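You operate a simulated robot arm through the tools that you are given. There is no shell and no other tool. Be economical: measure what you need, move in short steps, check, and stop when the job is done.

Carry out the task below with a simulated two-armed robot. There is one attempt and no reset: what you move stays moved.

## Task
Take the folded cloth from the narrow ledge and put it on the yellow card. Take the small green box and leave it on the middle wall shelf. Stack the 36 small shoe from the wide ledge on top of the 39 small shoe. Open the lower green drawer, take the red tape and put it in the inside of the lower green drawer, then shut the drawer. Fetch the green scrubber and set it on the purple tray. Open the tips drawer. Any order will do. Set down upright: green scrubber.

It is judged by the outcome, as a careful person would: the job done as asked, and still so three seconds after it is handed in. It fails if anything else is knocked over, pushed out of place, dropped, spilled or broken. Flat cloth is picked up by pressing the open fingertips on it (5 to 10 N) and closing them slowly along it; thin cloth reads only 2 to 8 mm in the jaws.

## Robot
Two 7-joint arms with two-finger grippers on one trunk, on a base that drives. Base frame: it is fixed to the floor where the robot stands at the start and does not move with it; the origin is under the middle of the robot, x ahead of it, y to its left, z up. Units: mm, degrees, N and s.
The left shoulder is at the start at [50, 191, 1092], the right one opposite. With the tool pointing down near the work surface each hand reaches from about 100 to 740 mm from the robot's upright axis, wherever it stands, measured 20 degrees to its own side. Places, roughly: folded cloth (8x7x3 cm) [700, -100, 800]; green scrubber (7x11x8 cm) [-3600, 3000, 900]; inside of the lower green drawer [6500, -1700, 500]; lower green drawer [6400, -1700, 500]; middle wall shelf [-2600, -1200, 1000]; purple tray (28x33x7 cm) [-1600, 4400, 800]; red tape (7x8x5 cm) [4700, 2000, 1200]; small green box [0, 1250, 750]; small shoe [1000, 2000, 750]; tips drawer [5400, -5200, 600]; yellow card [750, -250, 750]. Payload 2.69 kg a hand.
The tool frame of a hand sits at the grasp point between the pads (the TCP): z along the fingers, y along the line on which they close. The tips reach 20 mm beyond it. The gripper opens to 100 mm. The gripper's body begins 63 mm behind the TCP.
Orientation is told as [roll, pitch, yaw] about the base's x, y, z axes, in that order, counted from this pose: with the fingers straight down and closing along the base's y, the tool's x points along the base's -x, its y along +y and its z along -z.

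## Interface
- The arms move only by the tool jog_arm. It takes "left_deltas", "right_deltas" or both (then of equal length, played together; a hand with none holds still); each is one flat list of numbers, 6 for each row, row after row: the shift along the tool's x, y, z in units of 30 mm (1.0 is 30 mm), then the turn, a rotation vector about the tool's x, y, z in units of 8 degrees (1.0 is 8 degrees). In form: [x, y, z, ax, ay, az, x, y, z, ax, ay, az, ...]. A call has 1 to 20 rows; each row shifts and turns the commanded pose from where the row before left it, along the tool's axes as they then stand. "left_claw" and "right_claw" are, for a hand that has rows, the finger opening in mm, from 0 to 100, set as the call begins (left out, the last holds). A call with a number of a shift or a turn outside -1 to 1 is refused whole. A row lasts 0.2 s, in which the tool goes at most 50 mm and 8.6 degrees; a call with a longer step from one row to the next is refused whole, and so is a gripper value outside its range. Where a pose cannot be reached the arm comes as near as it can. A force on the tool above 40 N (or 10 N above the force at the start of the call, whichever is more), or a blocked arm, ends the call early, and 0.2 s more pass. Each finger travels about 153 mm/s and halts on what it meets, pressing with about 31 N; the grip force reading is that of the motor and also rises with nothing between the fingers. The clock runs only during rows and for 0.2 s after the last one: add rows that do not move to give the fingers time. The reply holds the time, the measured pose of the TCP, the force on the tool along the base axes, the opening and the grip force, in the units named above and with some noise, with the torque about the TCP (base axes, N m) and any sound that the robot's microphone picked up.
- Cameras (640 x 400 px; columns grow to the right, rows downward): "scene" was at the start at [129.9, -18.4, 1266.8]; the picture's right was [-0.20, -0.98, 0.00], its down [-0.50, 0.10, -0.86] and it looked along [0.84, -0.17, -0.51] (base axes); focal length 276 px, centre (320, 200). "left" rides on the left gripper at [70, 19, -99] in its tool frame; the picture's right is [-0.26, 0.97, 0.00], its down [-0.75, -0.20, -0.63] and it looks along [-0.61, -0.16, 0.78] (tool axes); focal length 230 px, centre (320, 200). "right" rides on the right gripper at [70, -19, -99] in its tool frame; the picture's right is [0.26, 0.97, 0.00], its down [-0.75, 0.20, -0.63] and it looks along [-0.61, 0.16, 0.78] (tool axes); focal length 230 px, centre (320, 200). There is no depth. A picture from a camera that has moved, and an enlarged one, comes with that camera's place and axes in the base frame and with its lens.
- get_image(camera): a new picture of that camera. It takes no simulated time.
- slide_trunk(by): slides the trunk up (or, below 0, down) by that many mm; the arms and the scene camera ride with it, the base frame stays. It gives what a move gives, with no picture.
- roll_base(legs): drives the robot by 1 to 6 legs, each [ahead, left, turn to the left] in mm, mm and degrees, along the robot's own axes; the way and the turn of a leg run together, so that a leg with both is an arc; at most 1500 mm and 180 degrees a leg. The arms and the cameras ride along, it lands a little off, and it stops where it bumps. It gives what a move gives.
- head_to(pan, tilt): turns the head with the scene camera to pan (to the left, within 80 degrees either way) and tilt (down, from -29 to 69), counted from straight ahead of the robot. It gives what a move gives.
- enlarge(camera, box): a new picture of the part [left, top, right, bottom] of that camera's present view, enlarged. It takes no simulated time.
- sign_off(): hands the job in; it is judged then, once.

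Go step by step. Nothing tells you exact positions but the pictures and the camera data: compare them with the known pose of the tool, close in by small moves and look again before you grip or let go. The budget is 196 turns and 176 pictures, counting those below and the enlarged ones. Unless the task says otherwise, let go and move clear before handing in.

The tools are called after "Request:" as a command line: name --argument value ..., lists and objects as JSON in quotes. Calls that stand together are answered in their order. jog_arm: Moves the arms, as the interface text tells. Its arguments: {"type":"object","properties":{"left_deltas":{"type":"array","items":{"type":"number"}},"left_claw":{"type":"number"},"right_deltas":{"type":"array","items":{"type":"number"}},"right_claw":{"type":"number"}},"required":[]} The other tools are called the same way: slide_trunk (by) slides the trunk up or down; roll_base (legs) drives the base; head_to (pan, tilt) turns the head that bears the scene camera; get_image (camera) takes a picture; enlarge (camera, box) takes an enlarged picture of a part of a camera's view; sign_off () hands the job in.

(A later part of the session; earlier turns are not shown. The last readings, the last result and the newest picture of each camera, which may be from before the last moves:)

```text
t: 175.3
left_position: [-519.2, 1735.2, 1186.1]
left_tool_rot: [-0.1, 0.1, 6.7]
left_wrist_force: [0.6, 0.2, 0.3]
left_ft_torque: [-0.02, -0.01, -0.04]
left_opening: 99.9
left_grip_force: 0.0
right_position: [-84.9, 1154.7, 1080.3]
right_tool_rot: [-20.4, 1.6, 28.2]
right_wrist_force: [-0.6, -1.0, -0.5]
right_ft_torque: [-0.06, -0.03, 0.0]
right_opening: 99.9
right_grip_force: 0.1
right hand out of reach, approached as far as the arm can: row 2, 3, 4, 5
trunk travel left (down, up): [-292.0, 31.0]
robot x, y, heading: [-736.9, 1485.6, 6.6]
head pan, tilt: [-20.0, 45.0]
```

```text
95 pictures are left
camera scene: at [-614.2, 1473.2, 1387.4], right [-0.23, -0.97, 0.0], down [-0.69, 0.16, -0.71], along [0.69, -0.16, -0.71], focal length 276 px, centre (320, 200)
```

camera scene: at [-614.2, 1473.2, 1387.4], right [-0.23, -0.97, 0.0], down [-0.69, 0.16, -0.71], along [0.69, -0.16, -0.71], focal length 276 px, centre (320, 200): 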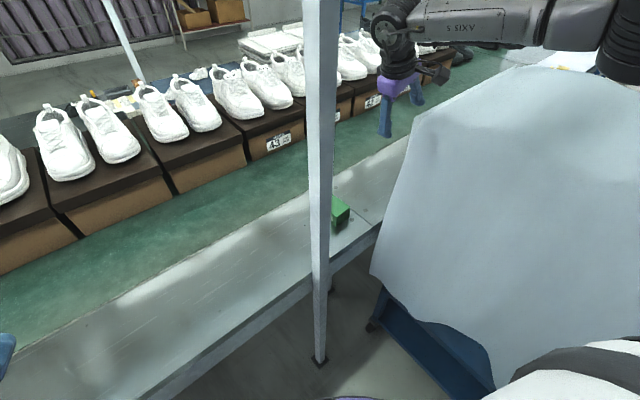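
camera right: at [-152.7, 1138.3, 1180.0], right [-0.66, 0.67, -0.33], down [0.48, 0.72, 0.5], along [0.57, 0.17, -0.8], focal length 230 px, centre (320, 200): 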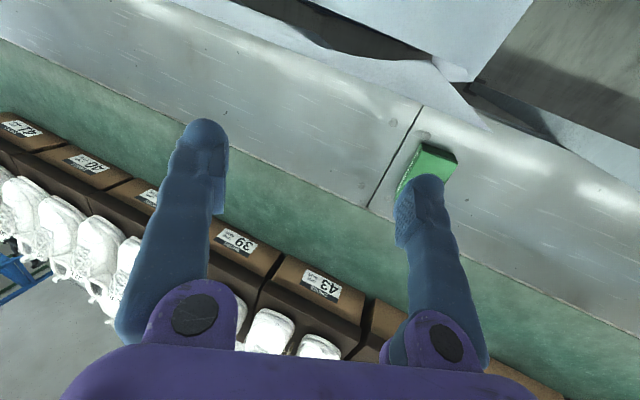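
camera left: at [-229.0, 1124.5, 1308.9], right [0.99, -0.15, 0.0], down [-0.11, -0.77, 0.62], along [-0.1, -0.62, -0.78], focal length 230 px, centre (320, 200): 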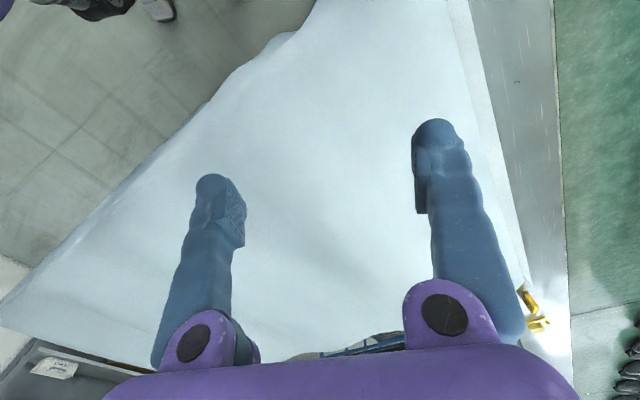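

The wrist limit comes from the base heading; I'll retract, turn the base to ~24°, and re-approach with the arm straight ahead-right as worked before.

Request:
jog_arm --right_deltas '[0.89, 0.64, -0.3, 0, 0, 0, 0.89, 0.64, -0.3, 0, 0, 0, 0.89, 0.64, -0.3, 0, 0, 0, 0.89, 0.64, -0.3, 0, 0, 0, 0.89, 0.64, -0.3, 0, 0, 0, 0.89, 0.64, -0.3, 0, 0, 0, 0.89, 0.64, -0.3, 0, 0, 0, 0.89, 0.64, -0.3, 0, 0, 0, 0.89, 0.64, -0.3, 0, 0, 0, 0.89, 0.64, -0.3, 0, 0, 0, 0, 0, 0, -0.9, 0, 0, 0, 0, 0, -0.9, 0, 0, 0, 0, 0, -0.75, 0, 0]'

```text
t: 175.9
left_position: [-520.8, 1735.4, 1185.1]
left_tool_rot: [0.1, 0.1, 6.8]
left_wrist_force: [-0.1, 0.2, 0.9]
left_ft_torque: [-0.01, -0.05, 0.01]
left_opening: 99.9
left_grip_force: 0.0
right_position: [-144.1, 1165.5, 1085.0]
right_tool_rot: [-21.0, 0.4, 28.9]
right_wrist_force: [14.7, -1.4, -8.7]
right_ft_torque: [0.62, 0.0, 1.21]
right_opening: 100.2
right_grip_force: 0.0
trunk travel left (down, up): [-292.0, 31.0]
robot x, y, heading: [-734.2, 1489.0, 6.8]
head pan, tilt: [-20.0, 45.0]
stopped in row 3 (right hand): the force on the tool passed its limit at 65 N (the readings are from after the stop); the commanded pose is now the measured one
```

I touched the sheet's corner with the hand (too low). Back off forward and raise first.

Request:
jog_arm --right_deltas '[-0.7, 0.2, -0.1, 0, 0, 0]'

Request:
jog_arm --right_deltas '[0, -0.26, -0.79, 0, 0, 0, 0, -0.26, -0.79, 0, 0, 0, 0, -0.26, -0.79, 0, 0, 0, 0, -0.26, -0.79, 0, 0, 0, 0, -0.26, -0.79, 0, 0, 0, 0, -0.26, -0.79, 0, 0, 0]'

Request:
get_image --camera "scene"

```text
t: 176.3
left_position: [-518.8, 1735.6, 1185.2]
left_tool_rot: [-0.1, 0.1, 6.8]
left_wrist_force: [0.2, 0.6, 0.2]
left_ft_torque: [-0.03, 0.0, 0.02]
left_opening: 99.8
left_grip_force: 0.1
right_position: [-128.0, 1183.4, 1085.7]
right_tool_rot: [-20.8, 0.7, 28.7]
right_wrist_force: [0.4, -0.5, -0.1]
right_ft_torque: [-0.01, 0.02, 0.05]
right_opening: 99.9
right_grip_force: 0.0
trunk travel left (down, up): [-292.0, 31.0]
robot x, y, heading: [-736.2, 1486.0, 6.6]
head pan, tilt: [-20.0, 45.0]
```

```text
t: 177.7
left_position: [-519.7, 1736.4, 1185.1]
left_tool_rot: [0.0, 0.1, 6.9]
left_wrist_force: [0.9, -0.2, -0.7]
left_ft_torque: [-0.02, 0.01, 0.01]
left_opening: 100.0
left_grip_force: 0.1
right_position: [-132.7, 1188.1, 1236.7]
right_tool_rot: [-21.0, 0.6, 28.7]
right_wrist_force: [0.2, 0.0, -0.2]
right_ft_torque: [0.03, -0.02, 0.01]
right_opening: 99.7
right_grip_force: 0.1
trunk travel left (down, up): [-292.0, 31.0]
robot x, y, heading: [-733.9, 1488.6, 6.8]
head pan, tilt: [-20.0, 45.0]
```

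```text
94 pictures are left
camera scene: at [-615.1, 1472.4, 1387.5], right [-0.23, -0.97, 0.0], down [-0.69, 0.16, -0.71], along [0.69, -0.16, -0.71], focal length 276 px, centre (320, 200)
```

scene: 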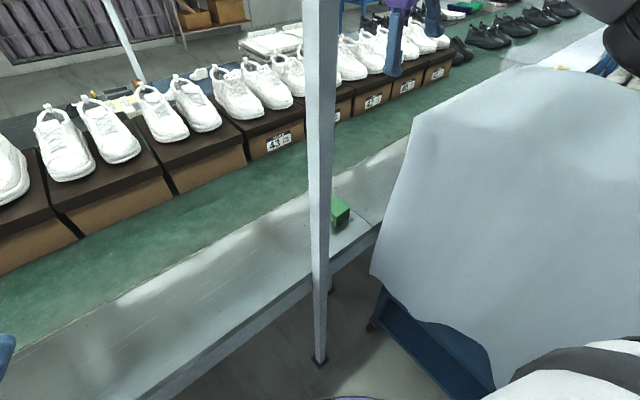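

Cart and sheet unchanged. Now retract high and level the hand.

Request:
jog_arm --right_deltas '[0.77, 0.84, -0.32, 0, 0, 0, 0.77, 0.84, -0.32, 0, 0, 0, 0.77, 0.84, -0.32, 0, 0, 0, 0.77, 0.84, -0.32, 0, 0, 0, 0.77, 0.84, -0.32, 0, 0, 0, 0.77, 0.84, -0.32, 0, 0, 0, 0.77, 0.84, -0.32, 0, 0, 0, 0.77, 0.84, -0.32, 0, 0, 0, 0.77, 0.84, -0.32, 0, 0, 0, 0, 0, 0, -0.9, 0, 0, 0, 0, 0, -0.9, 0, 0, 0, 0, 0, -0.83, 0, 0, 0, 0, 0, 0, 0, 0.9, 0, 0, 0, 0, 0, 0.9, 0, 0, 0, 0, 0, 0.9]'

Request:
get_image --camera "scene"

```text
t: 180.9
left_position: [-519.2, 1736.3, 1187.1]
left_tool_rot: [0.1, 0.2, 6.8]
left_wrist_force: [0.1, 0.7, 0.5]
left_ft_torque: [-0.02, -0.04, 0.03]
left_opening: 100.0
left_grip_force: 0.1
right_position: [-432.2, 1301.1, 1238.0]
right_tool_rot: [-0.1, 0.6, 7.0]
right_wrist_force: [0.3, 0.4, -0.5]
right_ft_torque: [0.01, 0.03, 0.0]
right_opening: 100.0
right_grip_force: 0.0
trunk travel left (down, up): [-292.0, 31.0]
robot x, y, heading: [-739.7, 1486.1, 6.8]
head pan, tilt: [-20.0, 45.0]
```

```text
93 pictures are left
camera scene: at [-614.8, 1472.2, 1387.5], right [-0.23, -0.97, 0.0], down [-0.69, 0.16, -0.71], along [0.69, -0.16, -0.71], focal length 276 px, centre (320, 200)
```

scene: 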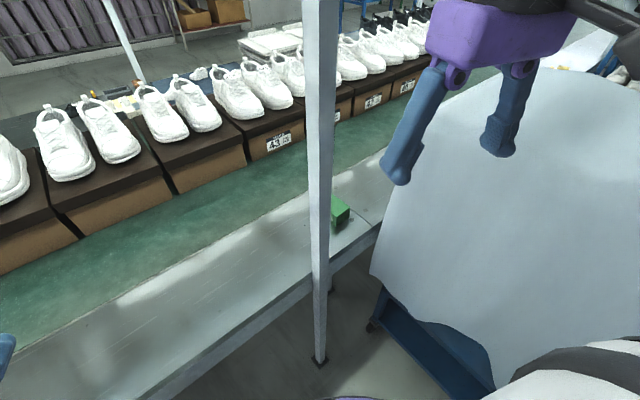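

Reposition the base with heading 24°, then extend the hand in two legs, staying clear of post.

Request:
roll_base --legs '[[-52, -22, 0], [0, 0, 17]]'

Request:
jog_arm --right_deltas '[0, -0.9, 0, 0, 0, 0, 0, -0.9, 0, 0, 0, 0, 0, -0.9, 0, 0, 0, 0, 0, -0.9, 0, 0, 0, 0, 0, -0.9, 0, 0, 0, 0, -0.97, -0.32, 0, 0, 0, 0, -0.97, -0.32, 0, 0, 0, 0, -0.97, -0.32, 0, 0, 0, 0, -0.97, -0.32, 0, 0, 0, 0, -0.97, -0.32, 0, 0, 0, 0, -0.97, -0.32, 0, 0, 0, 0, -0.97, -0.32, 0, 0, 0, 0, -0.97, -0.32, 0, 0, 0, 0]'

Request:
get_image --camera "right"

Request:
head_to --pan -35 --tilt 45

Request:
get_image --camera "scene"

```text
t: 182.8
left_position: [-650.6, 1759.2, 1185.4]
left_tool_rot: [-0.1, 0.1, 23.7]
left_wrist_force: [0.2, -0.1, -0.6]
left_ft_torque: [0.02, -0.01, 0.0]
left_opening: 99.9
left_grip_force: 0.0
right_position: [-441.2, 1368.2, 1237.0]
right_tool_rot: [-0.1, 0.6, 23.8]
right_wrist_force: [-0.2, -0.3, 0.0]
right_ft_torque: [0.02, -0.01, -0.03]
right_opening: 100.0
right_grip_force: 0.0
trunk travel left (down, up): [-292.0, 31.0]
robot x, y, heading: [-783.2, 1462.5, 23.7]
head pan, tilt: [-20.0, 45.0]
```

```text
t: 185.6
left_position: [-650.3, 1758.9, 1184.9]
left_tool_rot: [-0.1, 0.2, 23.8]
left_wrist_force: [-0.3, 0.3, -0.1]
left_ft_torque: [0.0, 0.03, 0.01]
left_opening: 99.9
left_grip_force: 0.1
right_position: [-142.8, 1270.1, 1234.1]
right_tool_rot: [-0.2, 0.7, 24.0]
right_wrist_force: [0.6, -0.2, -0.4]
right_ft_torque: [0.02, 0.02, -0.02]
right_opening: 100.1
right_grip_force: 0.1
trunk travel left (down, up): [-292.0, 31.0]
robot x, y, heading: [-786.1, 1454.9, 23.3]
head pan, tilt: [-20.0, 45.0]
```

```text
92 pictures are left
camera right: at [-198.0, 1223.9, 1333.8], right [-0.63, 0.78, 0.0], down [0.61, 0.49, 0.62], along [0.48, 0.39, -0.78], focal length 230 px, centre (320, 200)
```

right: 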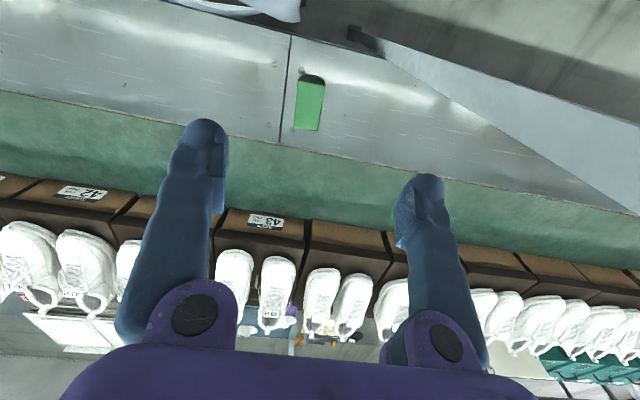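

```text
t: 186.4
left_position: [-648.5, 1759.7, 1186.3]
left_tool_rot: [0.0, 0.2, 23.8]
left_wrist_force: [-0.3, -0.8, -0.7]
left_ft_torque: [-0.01, -0.02, 0.0]
left_opening: 99.7
left_grip_force: 0.0
right_position: [-144.3, 1268.4, 1234.4]
right_tool_rot: [0.0, 0.6, 23.9]
right_wrist_force: [-0.2, 0.2, -0.1]
right_ft_torque: [0.0, 0.01, -0.03]
right_opening: 99.9
right_grip_force: 0.0
trunk travel left (down, up): [-292.0, 31.0]
robot x, y, heading: [-785.3, 1457.6, 23.4]
head pan, tilt: [-35.0, 45.0]
```

```text
91 pictures are left
camera scene: at [-667.2, 1458.0, 1387.5], right [-0.2, -0.98, 0.0], down [-0.69, 0.14, -0.71], along [0.69, -0.14, -0.71], focal length 276 px, centre (320, 200)
```

scene: 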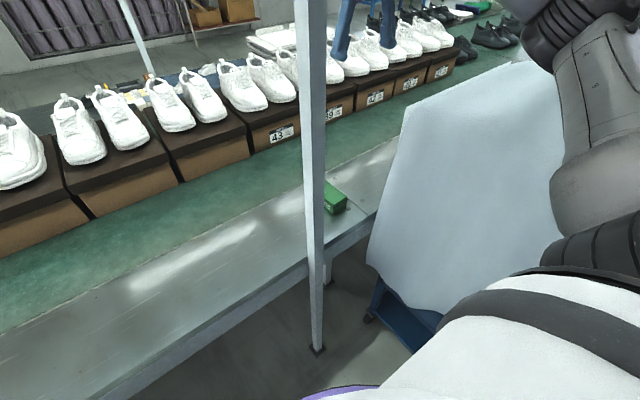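

Box located at (-63,1304), aligned at 27°. Move above it, lower the arm, then the trunk.

Request:
jog_arm --right_deltas '[-0.98, 0, 0, 0, 0, -0.4, -0.98, 0, 0, 0, 0, 0, -0.98, 0, 0, 0, 0, 0, 0, 0, 0.9, 0, 0, 0, 0, 0, 0.9, 0, 0, 0, 0, 0, 0.9, 0, 0, 0, 0, 0, 0.9, 0, 0, 0, 0, 0, 0.9, 0, 0, 0, 0, 0, 0.9, 0, 0, 0]'

Request:
slide_trunk --by -130

Request:
get_image --camera "right"

Request:
get_image --camera "scene"

```text
t: 188.4
left_position: [-649.9, 1759.8, 1186.0]
left_tool_rot: [0.0, 0.1, 23.7]
left_wrist_force: [0.7, -0.8, -0.2]
left_ft_torque: [0.0, 0.01, 0.04]
left_opening: 100.0
left_grip_force: 0.1
right_position: [-77.2, 1303.2, 1071.5]
right_tool_rot: [0.0, 0.6, 27.1]
right_wrist_force: [0.0, 0.7, -0.5]
right_ft_torque: [-0.02, 0.01, -0.01]
right_opening: 99.9
right_grip_force: 0.1
right hand out of reach, approached as far as the arm can: row 3
trunk travel left (down, up): [-292.0, 31.0]
robot x, y, heading: [-787.4, 1459.5, 23.7]
head pan, tilt: [-35.0, 45.0]
```

```text
t: 189.6
left_position: [-661.1, 1765.8, 1086.4]
left_tool_rot: [-1.0, -0.5, 23.4]
left_wrist_force: [-0.5, 0.1, 0.2]
left_ft_torque: [0.01, 0.01, 0.0]
left_opening: 99.9
left_grip_force: 0.1
right_position: [-70.6, 1318.0, 1093.7]
right_tool_rot: [-1.7, -11.1, 27.3]
right_wrist_force: [-0.1, 0.7, -1.0]
right_ft_torque: [-0.02, -0.02, 0.0]
right_opening: 99.9
right_grip_force: 0.1
trunk travel left (down, up): [-196.0, 127.0]
robot x, y, heading: [-785.4, 1457.4, 23.6]
head pan, tilt: [-35.0, 45.0]
stopped: the arm was blocked; the commanded pose is now the measured one
```

```text
90 pictures are left
camera right: at [-140.7, 1263.8, 1177.3], right [-0.66, 0.74, -0.08], down [0.45, 0.48, 0.76], along [0.6, 0.47, -0.65], focal length 230 px, centre (320, 200)
```

right: 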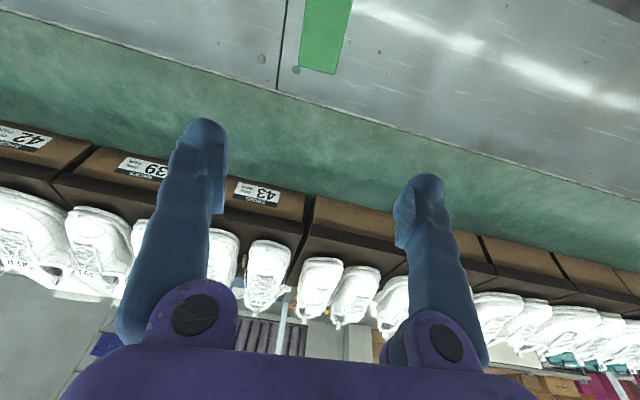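

```text
89 pictures are left
camera scene: at [-681.8, 1466.1, 1290.6], right [-0.2, -0.98, 0.01], down [-0.68, 0.14, -0.72], along [0.7, -0.15, -0.7], focal length 276 px, centre (320, 200)
```

scene: 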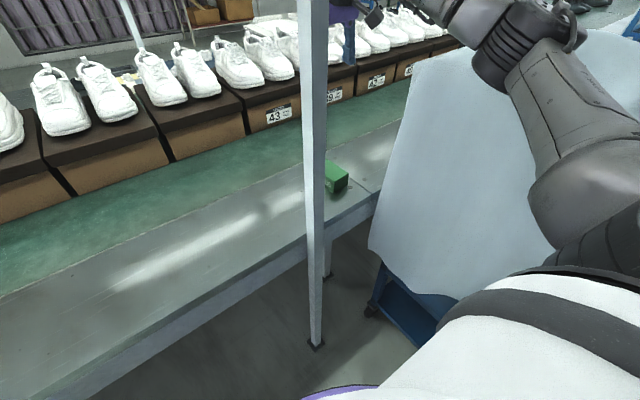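

The elbow rests on the sheet, so I'll raise at once and retract. Better idea: go to the other side of the post, face the box along the ledge, and pull it toward me with the left arm.

Request:
slide_trunk --by 125

Request:
jog_arm --right_deltas '[0.9, 0.26, -0.1, 0, 0.25, 0, 0.9, 0.26, -0.1, 0, 0.25, 0, 0.9, 0.26, -0.1, 0, 0.25, 0, 0.9, 0.26, -0.1, 0, 0.25, 0, 0.9, 0.26, -0.1, 0, 0.25, 0, 0.9, 0.26, -0.1, 0, 0, 0, 0.9, 0.26, -0.1, 0, 0, 0, 0.9, 0.26, 0, 0, 0, 0, 0.9, 0.26, 0, 0, 0, 0, 0.9, 0.26, 0, 0, 0, 0, 0.9, 0.26, 0, 0, 0, 0]'

Request:
get_image --camera "scene"

```text
t: 191.1
left_position: [-648.4, 1756.9, 1216.0]
left_tool_rot: [0.0, 0.1, 23.4]
left_wrist_force: [0.6, -0.1, -1.0]
left_ft_torque: [-0.04, 0.01, -0.02]
left_opening: 100.1
left_grip_force: 0.1
right_position: [-56.9, 1310.1, 1204.7]
right_tool_rot: [-0.8, -10.3, 27.4]
right_wrist_force: [0.1, -0.2, 0.7]
right_ft_torque: [0.0, 0.01, -0.01]
right_opening: 99.9
right_grip_force: 0.1
trunk travel left (down, up): [-321.0, 2.0]
robot x, y, heading: [-785.2, 1458.6, 23.3]
head pan, tilt: [-35.0, 45.0]
```

```text
t: 193.5
left_position: [-649.0, 1756.8, 1215.0]
left_tool_rot: [0.0, 0.0, 23.5]
left_wrist_force: [0.5, -0.5, -0.4]
left_ft_torque: [0.01, -0.01, 0.01]
left_opening: 99.9
left_grip_force: 0.1
right_position: [-360.5, 1250.0, 1208.3]
right_tool_rot: [-0.8, -0.4, 27.2]
right_wrist_force: [-0.7, 0.8, 0.1]
right_ft_torque: [-0.01, -0.01, 0.01]
right_opening: 100.1
right_grip_force: 0.1
trunk travel left (down, up): [-321.0, 2.0]
robot x, y, heading: [-780.8, 1453.5, 23.6]
head pan, tilt: [-35.0, 45.0]
```

```text
88 pictures are left
camera scene: at [-666.0, 1454.9, 1416.4], right [-0.2, -0.98, 0.0], down [-0.69, 0.14, -0.71], along [0.69, -0.14, -0.71], focal length 276 px, centre (320, 200)
```

scene: 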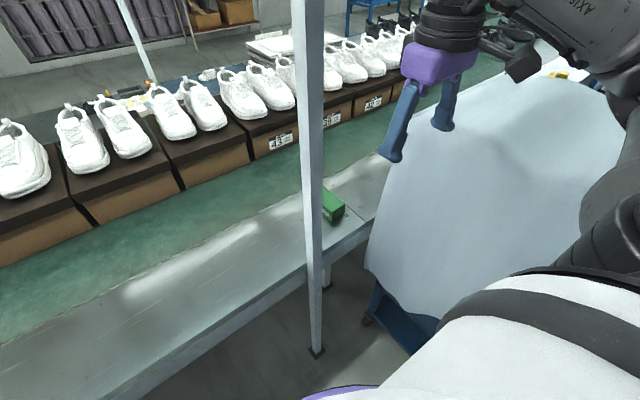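

Retracted. Drive out, turn to face along the ledge (−u), and come back in on the far side of the post.

Request:
roll_base --legs '[[-331, 190, 0], [0, 0, -97], [-10, 415, 0]]'

Request:
head_to --pan 30 --tilt 40

Request:
get_image --camera "scene"

```text
t: 203.8
left_position: [-487.5, 1455.0, 1214.8]
left_tool_rot: [-0.1, 0.2, -73.1]
left_wrist_force: [0.2, -0.4, -0.5]
left_ft_torque: [0.02, 0.0, 0.0]
left_opening: 100.2
left_grip_force: 0.0
right_position: [-1024.4, 1227.5, 1208.4]
right_tool_rot: [-0.8, -0.2, -69.4]
right_wrist_force: [0.4, 0.9, 0.2]
right_ft_torque: [-0.03, 0.02, 0.04]
right_opening: 100.3
right_grip_force: 0.0
trunk travel left (down, up): [-321.0, 2.0]
robot x, y, heading: [-771.6, 1623.5, -73.6]
head pan, tilt: [-35.0, 45.0]
```

```text
t: 205.1
left_position: [-488.0, 1455.4, 1214.8]
left_tool_rot: [0.0, 0.1, -73.1]
left_wrist_force: [-0.9, 0.1, 0.4]
left_ft_torque: [0.02, -0.02, -0.01]
left_opening: 100.1
left_grip_force: 0.1
right_position: [-1022.3, 1225.5, 1208.9]
right_tool_rot: [-0.8, -0.2, -69.4]
right_wrist_force: [0.4, -0.3, -0.2]
right_ft_torque: [-0.04, -0.02, 0.0]
right_opening: 100.1
right_grip_force: 0.0
trunk travel left (down, up): [-321.0, 2.0]
robot x, y, heading: [-771.6, 1621.7, -73.1]
head pan, tilt: [30.0, 40.0]
```

```text
87 pictures are left
camera scene: at [-695.5, 1526.8, 1423.6], right [-0.69, -0.73, 0.0], down [-0.47, 0.44, -0.77], along [0.56, -0.53, -0.64], focal length 276 px, centre (320, 200)
```

scene: 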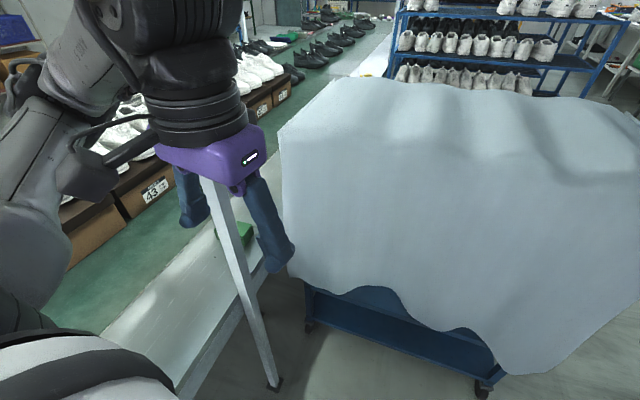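

Well placed. Align the left hand, move it out over the ledge behind the post, and tilt the fingers toward −u.

Request:
jog_arm --left_deltas '[0, 0, 0, 0, 0, -0.65, 0, 0, 0, 0, 0, -0.6, 0, 0.93, 0, 0, 0, 0, 0, 0.93, 0, 0, 0, 0, 0, 0.93, 0, 0, 0, 0, 0, 0.93, 0, 0, 0, 0, 0, 0.93, 0, 0, 0, 0, 0, 0.93, 0, 0, 0, 0, 0, 0.93, 0, 0, 0, 0, 0, 0.93, 0, 0, 0, 0, 0, 0.93, 0, 0, 0, 0, 0, 0.93, 0, 0, 0, 0, 0, 0.93, 0, 0, 0, 0, 0, 0, 0, 0, -0.95, 0, 0, 0, 0, 0, -0.95, 0, 0, 0, 0, 0, -0.95, 0, 0, 0, 0, 0, -0.9, 0]' --left_claw 55

Request:
get_image --camera "scene"

```text
t: 208.7
left_position: [-213.9, 1594.4, 1215.1]
left_tool_rot: [-0.1, -30.0, -63.1]
left_wrist_force: [0.8, 0.1, 0.4]
left_ft_torque: [0.02, 0.0, -0.02]
left_opening: 54.9
left_grip_force: 0.1
right_position: [-1023.9, 1227.1, 1209.4]
right_tool_rot: [-0.8, -0.3, -69.3]
right_wrist_force: [0.2, 0.3, -0.2]
right_ft_torque: [-0.01, 0.01, -0.02]
right_opening: 99.8
right_grip_force: 0.1
trunk travel left (down, up): [-321.0, 2.0]
robot x, y, heading: [-771.7, 1621.9, -73.0]
head pan, tilt: [30.0, 40.0]
```

```text
86 pictures are left
camera scene: at [-695.3, 1527.3, 1423.6], right [-0.68, -0.73, 0.0], down [-0.47, 0.44, -0.77], along [0.56, -0.53, -0.64], focal length 276 px, centre (320, 200)
```

scene: 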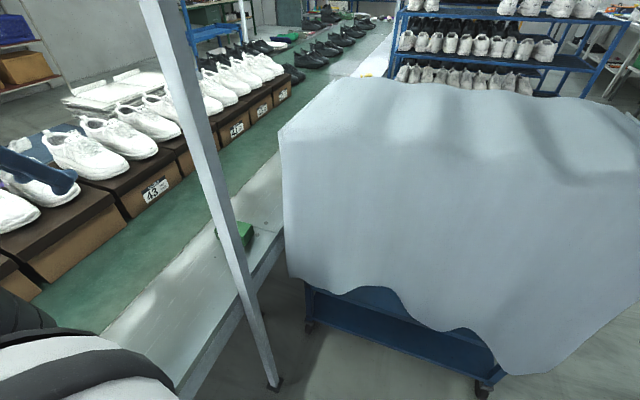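

Now move the hand along −u over and past the box, lowering the arm part-way.

Request:
jog_arm --left_deltas '[-0.855, 0, 0.49, 0, 0, 0, -0.855, 0, 0.49, 0, 0, 0, -0.855, 0, 0.49, 0, 0, 0, -0.855, 0, 0.49, 0, 0, 0, -0.855, 0, 0.49, 0, 0, 0, -0.855, 0, 0.49, 0, 0, 0, -0.855, 0, 0.49, 0, 0, 0, -0.855, 0, 0.49, 0, 0, 0, -0.855, 0, 0.49, 0, 0, 0, -0.855, 0, 0.49, 0, 0, 0, -0.855, 0, 0.49, 0, 0, 0, -0.855, 0, 0.49, 0, 0, 0, -0.855, 0, 0.49, 0, 0, 0, 0.49, 0, 0.85, 0, 0, 0, 0.49, 0, 0.85, 0, 0, 0, 0.49, 0, 0.85, 0, 0, 0]'

Request:
slide_trunk --by -220

Request:
get_image --camera "left"

Request:
get_image --camera "scene"

```text
t: 212.1
left_position: [-38.5, 1251.1, 1127.9]
left_tool_rot: [-0.1, -30.0, -63.0]
left_wrist_force: [-0.1, -0.3, -0.2]
left_ft_torque: [0.05, 0.0, -0.03]
left_opening: 55.0
left_grip_force: 0.1
right_position: [-1023.0, 1226.6, 1210.3]
right_tool_rot: [-0.7, -0.2, -69.4]
right_wrist_force: [-0.1, 0.0, -0.1]
right_ft_torque: [-0.01, 0.02, 0.03]
right_opening: 100.1
right_grip_force: 0.0
trunk travel left (down, up): [-321.0, 2.0]
robot x, y, heading: [-768.6, 1625.0, -72.9]
head pan, tilt: [30.0, 40.0]
```

```text
t: 214.5
left_position: [-39.8, 1251.2, 907.8]
left_tool_rot: [0.0, -29.9, -63.2]
left_wrist_force: [-0.2, -0.8, 0.1]
left_ft_torque: [-0.02, 0.0, 0.03]
left_opening: 54.9
left_grip_force: 0.0
right_position: [-1024.1, 1226.6, 989.4]
right_tool_rot: [-0.8, -0.2, -69.4]
right_wrist_force: [0.3, 0.6, 0.0]
right_ft_torque: [0.01, 0.01, -0.03]
right_opening: 100.4
right_grip_force: 0.0
trunk travel left (down, up): [-101.0, 222.0]
robot x, y, heading: [-771.2, 1621.3, -73.5]
head pan, tilt: [30.0, 40.0]
```

```text
85 pictures are left
camera left: at [-73.0, 1356.5, 960.2], right [0.96, 0.24, 0.13], down [-0.03, -0.39, 0.92], along [0.27, -0.89, -0.37], focal length 230 px, centre (320, 200)
```

left: 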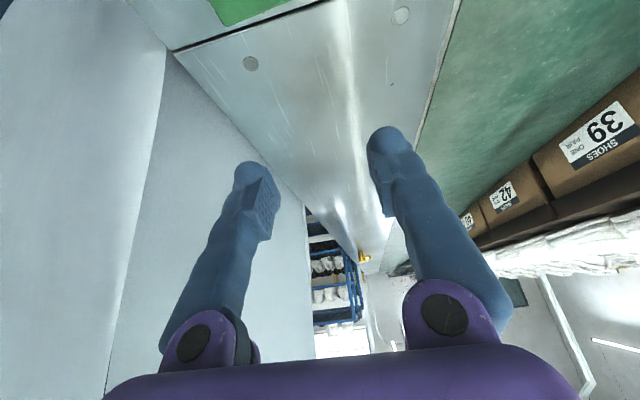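

```text
84 pictures are left
camera scene: at [-695.5, 1527.0, 1203.6], right [-0.68, -0.73, 0.0], down [-0.47, 0.44, -0.77], along [0.56, -0.52, -0.64], focal length 276 px, centre (320, 200)
```

scene: 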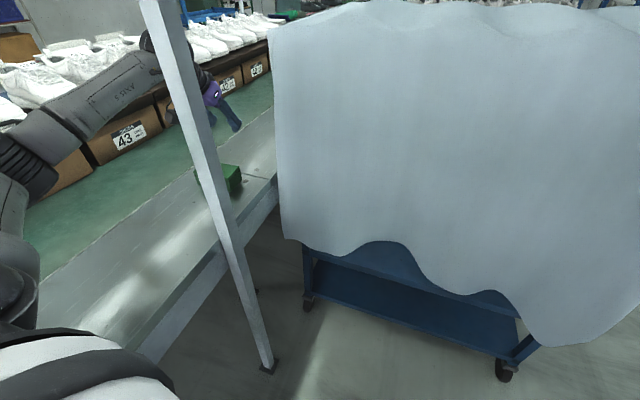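

The left hand reaches behind the box cleanly. Lower with the trunk, then pull.

Request:
slide_trunk --by -100

Request:
jog_arm --left_deltas '[0.15, 0, 0.26, 0, 0, 0, 0.5, 0, -0.29, 0, 0, 0, 0.5, 0, -0.29, 0, 0, 0, 0.5, 0, -0.29, 0, 0, 0]'

Request:
get_image --camera "left"

```text
t: 215.8
left_position: [-39.9, 1251.3, 808.6]
left_tool_rot: [-0.1, -29.9, -63.1]
left_wrist_force: [0.3, 0.9, 0.1]
left_ft_torque: [0.03, -0.03, 0.02]
left_opening: 55.4
left_grip_force: 0.1
right_position: [-1024.2, 1225.8, 888.9]
right_tool_rot: [-0.7, -0.2, -69.5]
right_wrist_force: [0.4, -0.2, -0.1]
right_ft_torque: [-0.01, 0.02, 0.01]
right_opening: 100.1
right_grip_force: 0.0
trunk travel left (down, up): [-1.0, 322.0]
robot x, y, heading: [-771.9, 1623.7, -73.3]
head pan, tilt: [30.0, 40.0]
```

```text
t: 216.8
left_position: [-63.1, 1296.5, 800.7]
left_tool_rot: [-0.1, -29.8, -63.0]
left_wrist_force: [0.4, 0.5, -0.3]
left_ft_torque: [-0.02, -0.02, 0.01]
left_opening: 55.1
left_grip_force: 0.0
right_position: [-1024.6, 1226.9, 889.9]
right_tool_rot: [-0.8, -0.2, -69.4]
right_wrist_force: [-1.4, 0.4, -0.3]
right_ft_torque: [0.02, -0.02, 0.0]
right_opening: 100.1
right_grip_force: 0.0
trunk travel left (down, up): [-1.0, 322.0]
robot x, y, heading: [-772.3, 1625.6, -73.3]
head pan, tilt: [30.0, 40.0]
```

```text
83 pictures are left
camera left: at [-97.8, 1401.4, 852.7], right [0.96, 0.24, 0.13], down [-0.03, -0.39, 0.92], along [0.27, -0.89, -0.37], focal length 230 px, centre (320, 200)
```

left: 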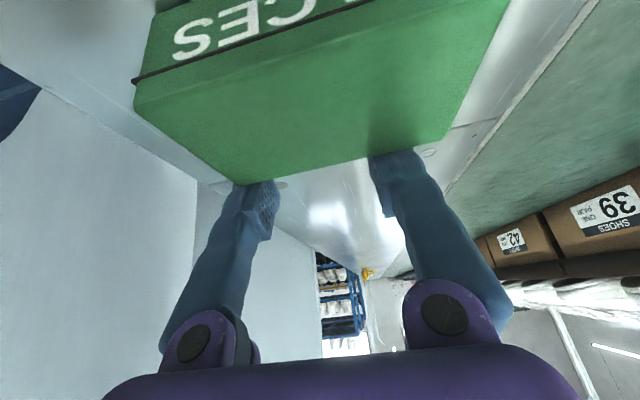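

Both fingers hook the box. Pull ~215 mm toward me past the post.

Request:
jog_arm --left_deltas '[0.6, 0, -0.346, 0, 0, 0, 0.6, 0, -0.346, 0, 0, 0, 0.6, 0, -0.346, 0, 0, 0, 0.6, 0, -0.346, 0, 0, 0, 0.6, 0, -0.346, 0, 0, 0, 0.6, 0, -0.346, 0, 0, 0, 0.6, 0, -0.346, 0, 0, 0, 0.6, 0, -0.346, 0, 0, 0, 0.6, 0, -0.346, 0, 0, 0, 0.6, 0, -0.346, 0, 0, 0]'

Request:
get_image --camera "left"

Request:
get_image --camera "scene"

```text
t: 219.0
left_position: [-157.0, 1482.9, 798.3]
left_tool_rot: [-0.1, -29.9, -63.0]
left_wrist_force: [-0.2, 0.2, 0.0]
left_ft_torque: [-0.01, 0.0, -0.03]
left_opening: 54.9
left_grip_force: 0.0
right_position: [-1023.6, 1226.4, 888.5]
right_tool_rot: [-0.7, -0.2, -69.3]
right_wrist_force: [0.8, -0.2, -0.3]
right_ft_torque: [0.02, 0.01, 0.01]
right_opening: 100.0
right_grip_force: 0.1
trunk travel left (down, up): [-1.0, 322.0]
robot x, y, heading: [-768.0, 1624.0, -73.0]
head pan, tilt: [30.0, 40.0]
```

```text
82 pictures are left
camera left: at [-190.3, 1588.0, 849.9], right [0.96, 0.24, 0.13], down [-0.03, -0.39, 0.92], along [0.27, -0.89, -0.37], focal length 230 px, centre (320, 200)
```

left: 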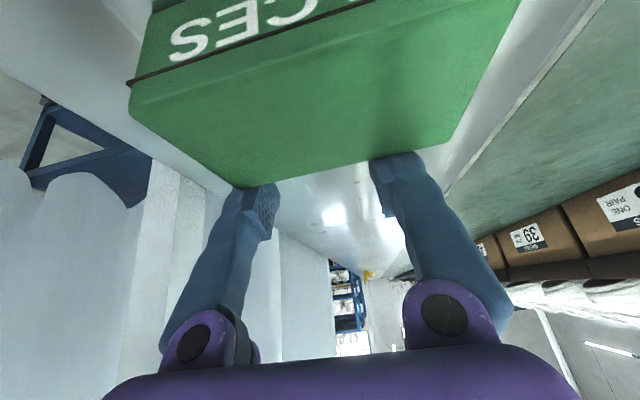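

```text
81 pictures are left
camera scene: at [-695.6, 1526.9, 1103.6], right [-0.68, -0.73, 0.0], down [-0.47, 0.44, -0.77], along [0.56, -0.52, -0.64], focal length 276 px, centre (320, 200)
```

scene: 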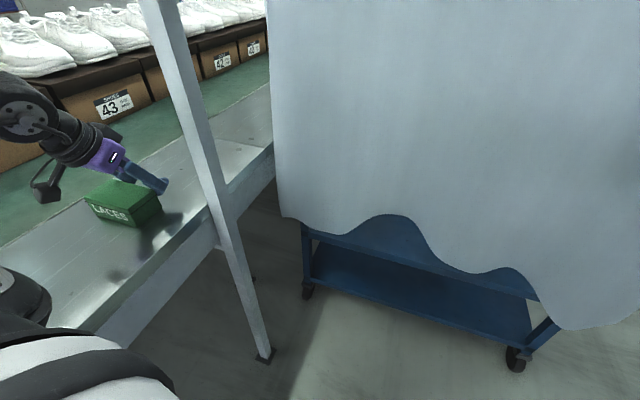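

Box is clear of the cart and post. Raise, retract the left arm, then go face the ledge and grasp with the right arm.

Request:
slide_trunk --by 250

Request:
jog_arm --left_deltas '[0, 0, 0, 0, 0.94, 0, 0, 0, 0, 0, 0.94, 0, 0, 0, 0, 0, 0.94, 0, 0, 0, 0, 0, 0.94, 0, 0.3, -1, 0, 0, 0, 0, 0.3, -1, 0, 0, 0, 0, 0.3, -1, 0, 0, 0, 0, 0.3, -1, 0, 0, 0, 0, 0.3, -1, 0, 0, 0, 0, 0.3, -1, 0, 0, 0, 0, 0.3, -1, 0, 0, 0, 0, 0, -1, 0, 0, 0, 0, 0, -1, 0, 0, 0, 0, 0, 0, 0, 0, 0, 0.9]' --left_claw 100

Request:
roll_base --legs '[[0, -400, 0], [0, 0, 100]]'

```text
t: 221.6
left_position: [-156.4, 1481.7, 1048.3]
left_tool_rot: [0.0, -29.9, -63.1]
left_wrist_force: [0.4, -0.5, 0.1]
left_ft_torque: [-0.01, -0.01, -0.02]
left_opening: 54.8
left_grip_force: 0.0
right_position: [-1023.3, 1226.5, 1139.2]
right_tool_rot: [-0.7, -0.2, -69.4]
right_wrist_force: [-0.4, -0.9, -0.4]
right_ft_torque: [-0.06, 0.04, -0.04]
right_opening: 99.9
right_grip_force: 0.1
trunk travel left (down, up): [-251.0, 72.0]
robot x, y, heading: [-770.5, 1624.1, -73.5]
head pan, tilt: [30.0, 40.0]
```

```text
t: 224.6
left_position: [-426.1, 1414.7, 1047.9]
left_tool_rot: [-0.1, 0.2, -70.4]
left_wrist_force: [-0.1, -0.4, 0.0]
left_ft_torque: [0.02, 0.02, 0.01]
left_opening: 100.4
left_grip_force: 0.0
right_position: [-1023.4, 1227.5, 1139.5]
right_tool_rot: [-0.8, -0.4, -69.3]
right_wrist_force: [0.5, -0.1, -0.3]
right_ft_torque: [-0.01, 0.01, 0.02]
right_opening: 100.2
right_grip_force: 0.1
trunk travel left (down, up): [-251.0, 72.0]
robot x, y, heading: [-771.3, 1622.7, -73.3]
head pan, tilt: [30.0, 40.0]
```

```text
t: 232.9
left_position: [-1014.7, 1884.6, 1048.4]
left_tool_rot: [-0.1, 0.1, 30.3]
left_wrist_force: [-0.4, 0.9, -0.5]
left_ft_torque: [-0.03, -0.01, -0.01]
left_opening: 100.1
left_grip_force: 0.1
right_position: [-718.4, 1332.0, 1140.0]
right_tool_rot: [-0.8, -0.3, 31.2]
right_wrist_force: [0.2, -0.3, 0.1]
right_ft_torque: [0.02, 0.03, -0.02]
right_opening: 100.5
right_grip_force: 0.1
trunk travel left (down, up): [-251.0, 72.0]
robot x, y, heading: [-1157.5, 1509.8, 27.3]
head pan, tilt: [30.0, 40.0]
```

Now drive in beside the box; I'll position so the right forearm keeps clear of the post.

Request:
roll_base --legs '[[355, 58, 0], [0, 0, -10]]'

Request:
slide_trunk --by -100

Request:
head_to --pan -30 --tilt 40

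Request:
get_image --camera "scene"

```text
t: 235.9
left_position: [-670.1, 2070.8, 1048.3]
left_tool_rot: [0.0, 0.1, 20.6]
left_wrist_force: [0.1, 0.9, -0.5]
left_ft_torque: [-0.02, 0.02, 0.02]
left_opening: 100.2
left_grip_force: 0.1
right_position: [-471.8, 1475.9, 1139.2]
right_tool_rot: [-0.8, -0.3, 21.5]
right_wrist_force: [0.7, -0.5, 0.5]
right_ft_torque: [-0.02, 0.0, 0.03]
right_opening: 100.2
right_grip_force: 0.2
trunk travel left (down, up): [-251.0, 72.0]
robot x, y, heading: [-873.2, 1720.4, 17.8]
head pan, tilt: [30.0, 40.0]
```

```text
t: 237.2
left_position: [-669.4, 2070.1, 949.1]
left_tool_rot: [0.0, 0.0, 20.5]
left_wrist_force: [-0.1, -0.3, 0.3]
left_ft_torque: [-0.04, -0.03, -0.02]
left_opening: 100.1
left_grip_force: 0.0
right_position: [-471.1, 1474.8, 1039.8]
right_tool_rot: [-0.7, -0.4, 21.4]
right_wrist_force: [-0.9, -1.3, -0.5]
right_ft_torque: [0.02, 0.03, 0.0]
right_opening: 99.9
right_grip_force: 0.0
trunk travel left (down, up): [-151.0, 172.0]
robot x, y, heading: [-869.9, 1725.3, 17.7]
head pan, tilt: [30.0, 40.0]
```

```text
t: 238.5
left_position: [-669.7, 2069.9, 947.6]
left_tool_rot: [-0.1, 0.1, 20.6]
left_wrist_force: [0.4, -0.3, -0.2]
left_ft_torque: [0.02, 0.01, 0.02]
left_opening: 100.2
left_grip_force: 0.0
right_position: [-471.6, 1475.2, 1039.6]
right_tool_rot: [-0.6, -0.2, 21.5]
right_wrist_force: [-0.3, -0.3, -0.4]
right_ft_torque: [0.03, -0.03, -0.03]
right_opening: 100.0
right_grip_force: 0.0
trunk travel left (down, up): [-151.0, 172.0]
robot x, y, heading: [-869.1, 1723.1, 17.7]
head pan, tilt: [-30.0, 40.0]
```

```text
80 pictures are left
camera scene: at [-749.4, 1715.5, 1253.6], right [-0.21, -0.98, 0.0], down [-0.63, 0.14, -0.77], along [0.75, -0.16, -0.64], focal length 276 px, centre (320, 200)
```

scene: 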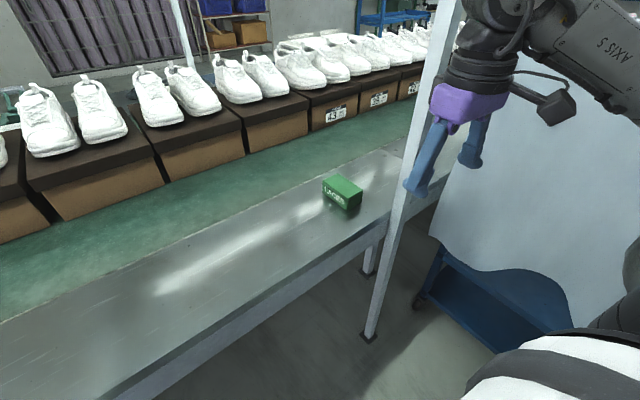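

Box clearly visible at (-186,1527). Move the right hand above it.

Request:
jog_arm --right_deltas '[-0.95, -0.19, 0.2, 0, 0, 0, -0.95, -0.19, 0.2, 0, 0, 0, -0.95, -0.19, 0.2, 0, 0, 0, -0.95, -0.19, 0.2, 0, 0, 0, -0.95, -0.19, 0.2, 0, 0, 0, -0.95, -0.19, 0.5, 0, 0, 0, -0.95, -0.19, 0.8, 0, 0, 0, -0.95, -0.19, 0.8, 0, 0, 0, -0.95, -0.19, 0.8, 0, 0, 0, -0.95, -0.19, 0.8, 0, 0, -0.7]'

Request:
get_image --camera "right"

Request:
get_image --camera "scene"

```text
t: 240.7
left_position: [-668.3, 2070.4, 948.3]
left_tool_rot: [0.0, 0.2, 20.6]
left_wrist_force: [-0.1, -0.3, 0.7]
left_ft_torque: [0.01, 0.01, -0.01]
left_opening: 99.8
left_grip_force: 0.0
right_position: [-181.3, 1524.4, 900.0]
right_tool_rot: [-0.8, -0.2, 27.1]
right_wrist_force: [-0.5, -0.1, -0.4]
right_ft_torque: [0.0, -0.01, 0.0]
right_opening: 100.0
right_grip_force: 0.0
trunk travel left (down, up): [-151.0, 172.0]
robot x, y, heading: [-872.8, 1720.5, 17.9]
head pan, tilt: [-30.0, 40.0]
```

```text
79 pictures are left
camera right: at [-236.1, 1476.0, 998.6], right [-0.67, 0.74, -0.01], down [0.57, 0.53, 0.63], along [0.47, 0.41, -0.78], focal length 230 px, centre (320, 200)
```

right: 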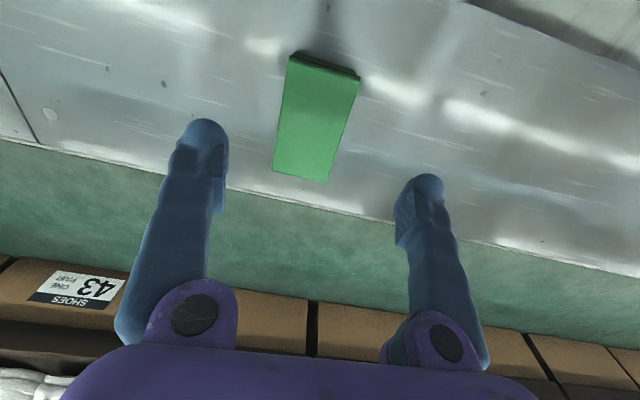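

```text
78 pictures are left
camera scene: at [-748.9, 1715.7, 1253.5], right [-0.21, -0.98, 0.0], down [-0.63, 0.14, -0.77], along [0.75, -0.16, -0.64], focal length 276 px, centre (320, 200)
```

scene: 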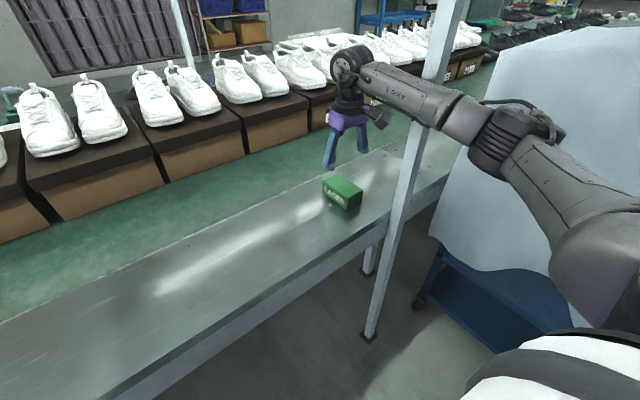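

Box aligned. Centre, descend and grasp.

Request:
jog_arm --right_deltas '[-0.24, -0.27, 0.5, 0, 0, -0.25, 0, 0, 0.8, 0, 0, 0, 0, 0, 0.8, 0, 0, 0, 0, 0, 0.8, 0, 0, 0, 0, 0, 0.8, 0, 0, 0, 0, 0, 0.3, 0, 0, 0]'

Request:
jog_arm --right_deltas '[0, 0, 0, 0, 0, 0, 0, 0, 0, 0, 0, 0, 0, 0, 0, 0, 0, 0]' --right_claw 40

Request:
get_image --camera "right"

```text
t: 242.1
left_position: [-668.6, 2070.7, 947.3]
left_tool_rot: [-0.1, 0.0, 20.6]
left_wrist_force: [0.9, 0.4, -0.6]
left_ft_torque: [0.01, -0.02, -0.02]
left_opening: 100.2
left_grip_force: 0.1
right_position: [-176.0, 1519.9, 806.5]
right_tool_rot: [-0.9, -0.2, 28.7]
right_wrist_force: [-0.1, 0.5, -0.4]
right_ft_torque: [0.0, -0.02, -0.02]
right_opening: 100.2
right_grip_force: 0.1
right hand out of reach, approached as far as the arm can: row 1, 5, 6
trunk travel left (down, up): [-151.0, 172.0]
robot x, y, heading: [-875.9, 1720.7, 17.7]
head pan, tilt: [-30.0, 40.0]
```

```text
t: 242.9
left_position: [-669.0, 2070.2, 948.2]
left_tool_rot: [-0.1, 0.1, 20.6]
left_wrist_force: [-0.2, 0.9, -0.4]
left_ft_torque: [0.01, -0.02, 0.03]
left_opening: 100.0
left_grip_force: 0.0
right_position: [-176.5, 1521.4, 807.2]
right_tool_rot: [-0.8, -0.2, 28.7]
right_wrist_force: [0.3, -0.3, -1.3]
right_ft_torque: [0.02, -0.05, 0.0]
right_opening: 59.4
right_grip_force: 31.0
trunk travel left (down, up): [-151.0, 172.0]
robot x, y, heading: [-869.7, 1716.5, 17.6]
head pan, tilt: [-30.0, 40.0]
```

```text
77 pictures are left
camera right: at [-230.4, 1470.6, 905.8], right [-0.69, 0.72, -0.02], down [0.56, 0.54, 0.63], along [0.46, 0.43, -0.78], focal length 230 px, centre (320, 200)
```

right: 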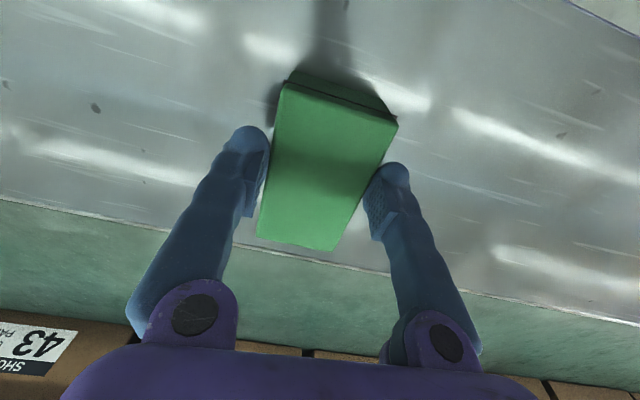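

It gripped only with the tips (arm at reach limit). Open, lower with the trunk 26 mm, and regrip.

Request:
jog_arm --right_deltas '[0, 0, 0, 0, 0, 0, 0, 0, 0, 0, 0, 0]' --right_claw 100

Request:
slide_trunk --by -26

Request:
jog_arm --right_deltas '[0, 0, 0, 0, 0, 0, 0, 0, 0, 0, 0, 0, 0, 0, 0, 0, 0, 0, 0, 0, 0, 0, 0, 0]' --right_claw 40

Request:
slide_trunk --by 180

Request:
get_image --camera "scene"

```text
t: 243.5
left_position: [-670.0, 2069.9, 948.1]
left_tool_rot: [-0.1, 0.1, 20.6]
left_wrist_force: [-0.1, -0.3, 0.8]
left_ft_torque: [0.03, -0.03, 0.01]
left_opening: 100.2
left_grip_force: 0.1
right_position: [-177.3, 1520.3, 806.2]
right_tool_rot: [-0.9, -0.2, 28.8]
right_wrist_force: [0.6, -0.1, 0.4]
right_ft_torque: [0.02, -0.01, -0.01]
right_opening: 100.2
right_grip_force: 0.1
trunk travel left (down, up): [-151.0, 172.0]
robot x, y, heading: [-872.0, 1725.1, 17.5]
head pan, tilt: [-30.0, 40.0]
```

```text
t: 244.2
left_position: [-668.5, 2070.1, 922.4]
left_tool_rot: [-0.1, 0.1, 20.6]
left_wrist_force: [-0.7, -0.8, -0.7]
left_ft_torque: [0.01, -0.02, 0.0]
left_opening: 100.3
left_grip_force: 0.1
right_position: [-178.4, 1519.8, 780.6]
right_tool_rot: [-0.8, -0.2, 28.7]
right_wrist_force: [0.4, -0.1, 0.2]
right_ft_torque: [-0.01, 0.02, 0.01]
right_opening: 100.2
right_grip_force: 0.0
trunk travel left (down, up): [-125.0, 198.0]
robot x, y, heading: [-873.4, 1722.3, 17.7]
head pan, tilt: [-30.0, 40.0]
```

```text
t: 245.2
left_position: [-668.7, 2069.7, 922.6]
left_tool_rot: [-0.2, 0.0, 20.7]
left_wrist_force: [0.4, 1.1, -0.4]
left_ft_torque: [-0.01, 0.01, 0.02]
left_opening: 100.0
left_grip_force: 0.1
right_position: [-177.6, 1519.6, 781.3]
right_tool_rot: [-0.9, -0.2, 28.7]
right_wrist_force: [0.4, 0.9, 0.9]
right_ft_torque: [0.04, 0.07, -0.05]
right_opening: 59.4
right_grip_force: 31.5
trunk travel left (down, up): [-125.0, 198.0]
robot x, y, heading: [-868.5, 1723.0, 17.5]
head pan, tilt: [-30.0, 40.0]
```

```text
t: 247.2
left_position: [-668.5, 2070.4, 1102.0]
left_tool_rot: [-0.1, 0.2, 20.6]
left_wrist_force: [-1.0, -0.3, -0.5]
left_ft_torque: [0.04, 0.0, 0.01]
left_opening: 99.7
left_grip_force: 0.1
right_position: [-177.3, 1520.4, 960.7]
right_tool_rot: [-1.0, -0.2, 28.7]
right_wrist_force: [0.4, 0.2, -2.2]
right_ft_torque: [-0.04, 0.01, -0.01]
right_opening: 59.0
right_grip_force: 31.0
trunk travel left (down, up): [-305.0, 18.0]
robot x, y, heading: [-870.7, 1722.6, 18.0]
head pan, tilt: [-30.0, 40.0]
```

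```text
76 pictures are left
camera scene: at [-749.1, 1715.5, 1407.5], right [-0.21, -0.98, 0.0], down [-0.63, 0.14, -0.77], along [0.75, -0.16, -0.64], focal length 276 px, centre (320, 200)
```

scene: 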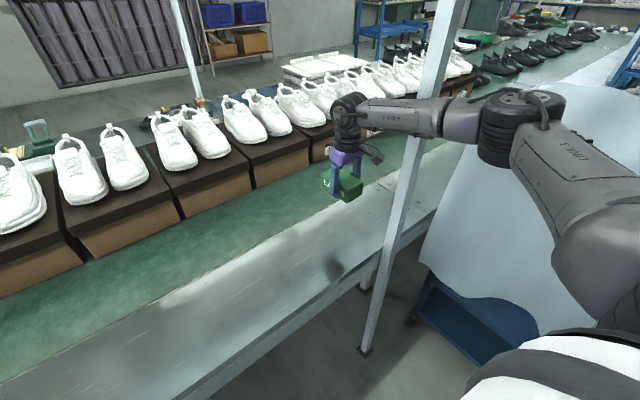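

Box in hand. Retract past the post, then back out and drive toward the wall shelving.

Request:
jog_arm --right_deltas '[0.9, 0.22, -0.3, 0, 0, 0, 0.9, 0.22, -0.3, 0, 0, 0, 0.9, 0.22, -0.3, 0, 0, 0, 0.9, 0.22, -0.3, 0, 0, 0, 0.9, 0.22, -0.3, 0, 0, 0, 0.9, 0.22, -0.3, 0, 0, 0, 0.9, 0.22, -0.3, 0, 0, 0, 0.9, 0.22, -0.3, 0, 0, 0, 0.9, 0.22, -0.3, 0, 0, 0, 0.9, 0.22, -0.3, 0, 0, 0]'

Request:
roll_base --legs '[[-1080, 0, 0], [0, 0, -171], [300, 1000, 0], [300, 960, 0]]'

Request:
head_to --pan 0 --tilt 20

Request:
get_image --camera "scene"

```text
t: 249.4
left_position: [-670.2, 2070.0, 1103.0]
left_tool_rot: [-0.1, 0.1, 20.6]
left_wrist_force: [-0.5, -0.2, -0.2]
left_ft_torque: [0.02, -0.05, 0.04]
left_opening: 100.1
left_grip_force: 0.1
right_position: [-447.6, 1448.6, 1048.8]
right_tool_rot: [-1.0, -0.3, 28.8]
right_wrist_force: [0.2, -0.4, -1.4]
right_ft_torque: [-0.01, 0.0, 0.0]
right_opening: 58.9
right_grip_force: 31.2
trunk travel left (down, up): [-305.0, 18.0]
robot x, y, heading: [-872.7, 1723.5, 17.7]
head pan, tilt: [-30.0, 40.0]
```

```text
t: 278.9
left_position: [-1743.0, -987.4, 1101.4]
left_tool_rot: [-0.1, 0.1, -150.6]
left_wrist_force: [0.3, 0.3, 0.2]
left_ft_torque: [0.0, -0.03, -0.01]
left_opening: 100.2
left_grip_force: 0.1
right_position: [-2059.4, -408.2, 1048.0]
right_tool_rot: [-0.9, -0.3, -142.4]
right_wrist_force: [-0.1, 0.0, 0.0]
right_ft_torque: [0.05, 0.0, -0.03]
right_opening: 59.0
right_grip_force: 30.7
trunk travel left (down, up): [-305.0, 18.0]
robot x, y, heading: [-1598.2, -613.3, -153.1]
head pan, tilt: [-30.0, 40.0]
```

```text
t: 279.8
left_position: [-1742.4, -986.1, 1102.3]
left_tool_rot: [-0.1, 0.1, -150.5]
left_wrist_force: [-1.0, -0.5, -0.1]
left_ft_torque: [-0.01, 0.01, 0.0]
left_opening: 99.8
left_grip_force: 0.1
right_position: [-2059.7, -408.1, 1048.4]
right_tool_rot: [-0.9, -0.2, -142.3]
right_wrist_force: [1.1, 0.1, -0.7]
right_ft_torque: [0.01, -0.02, 0.03]
right_opening: 59.1
right_grip_force: 31.6
trunk travel left (down, up): [-305.0, 18.0]
robot x, y, heading: [-1598.0, -610.3, -153.6]
head pan, tilt: [0.0, 20.0]
```

```text
75 pictures are left
camera scene: at [-1714.2, -670.7, 1438.9], right [-0.45, 0.89, 0.0], down [0.31, 0.15, -0.94], along [-0.84, -0.42, -0.34], focal length 276 px, centre (320, 200)
```

scene: 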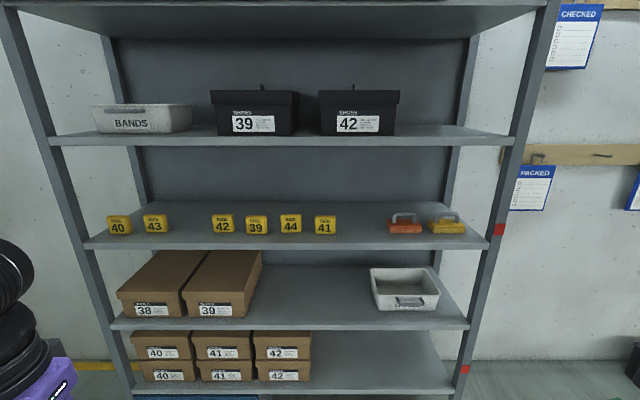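

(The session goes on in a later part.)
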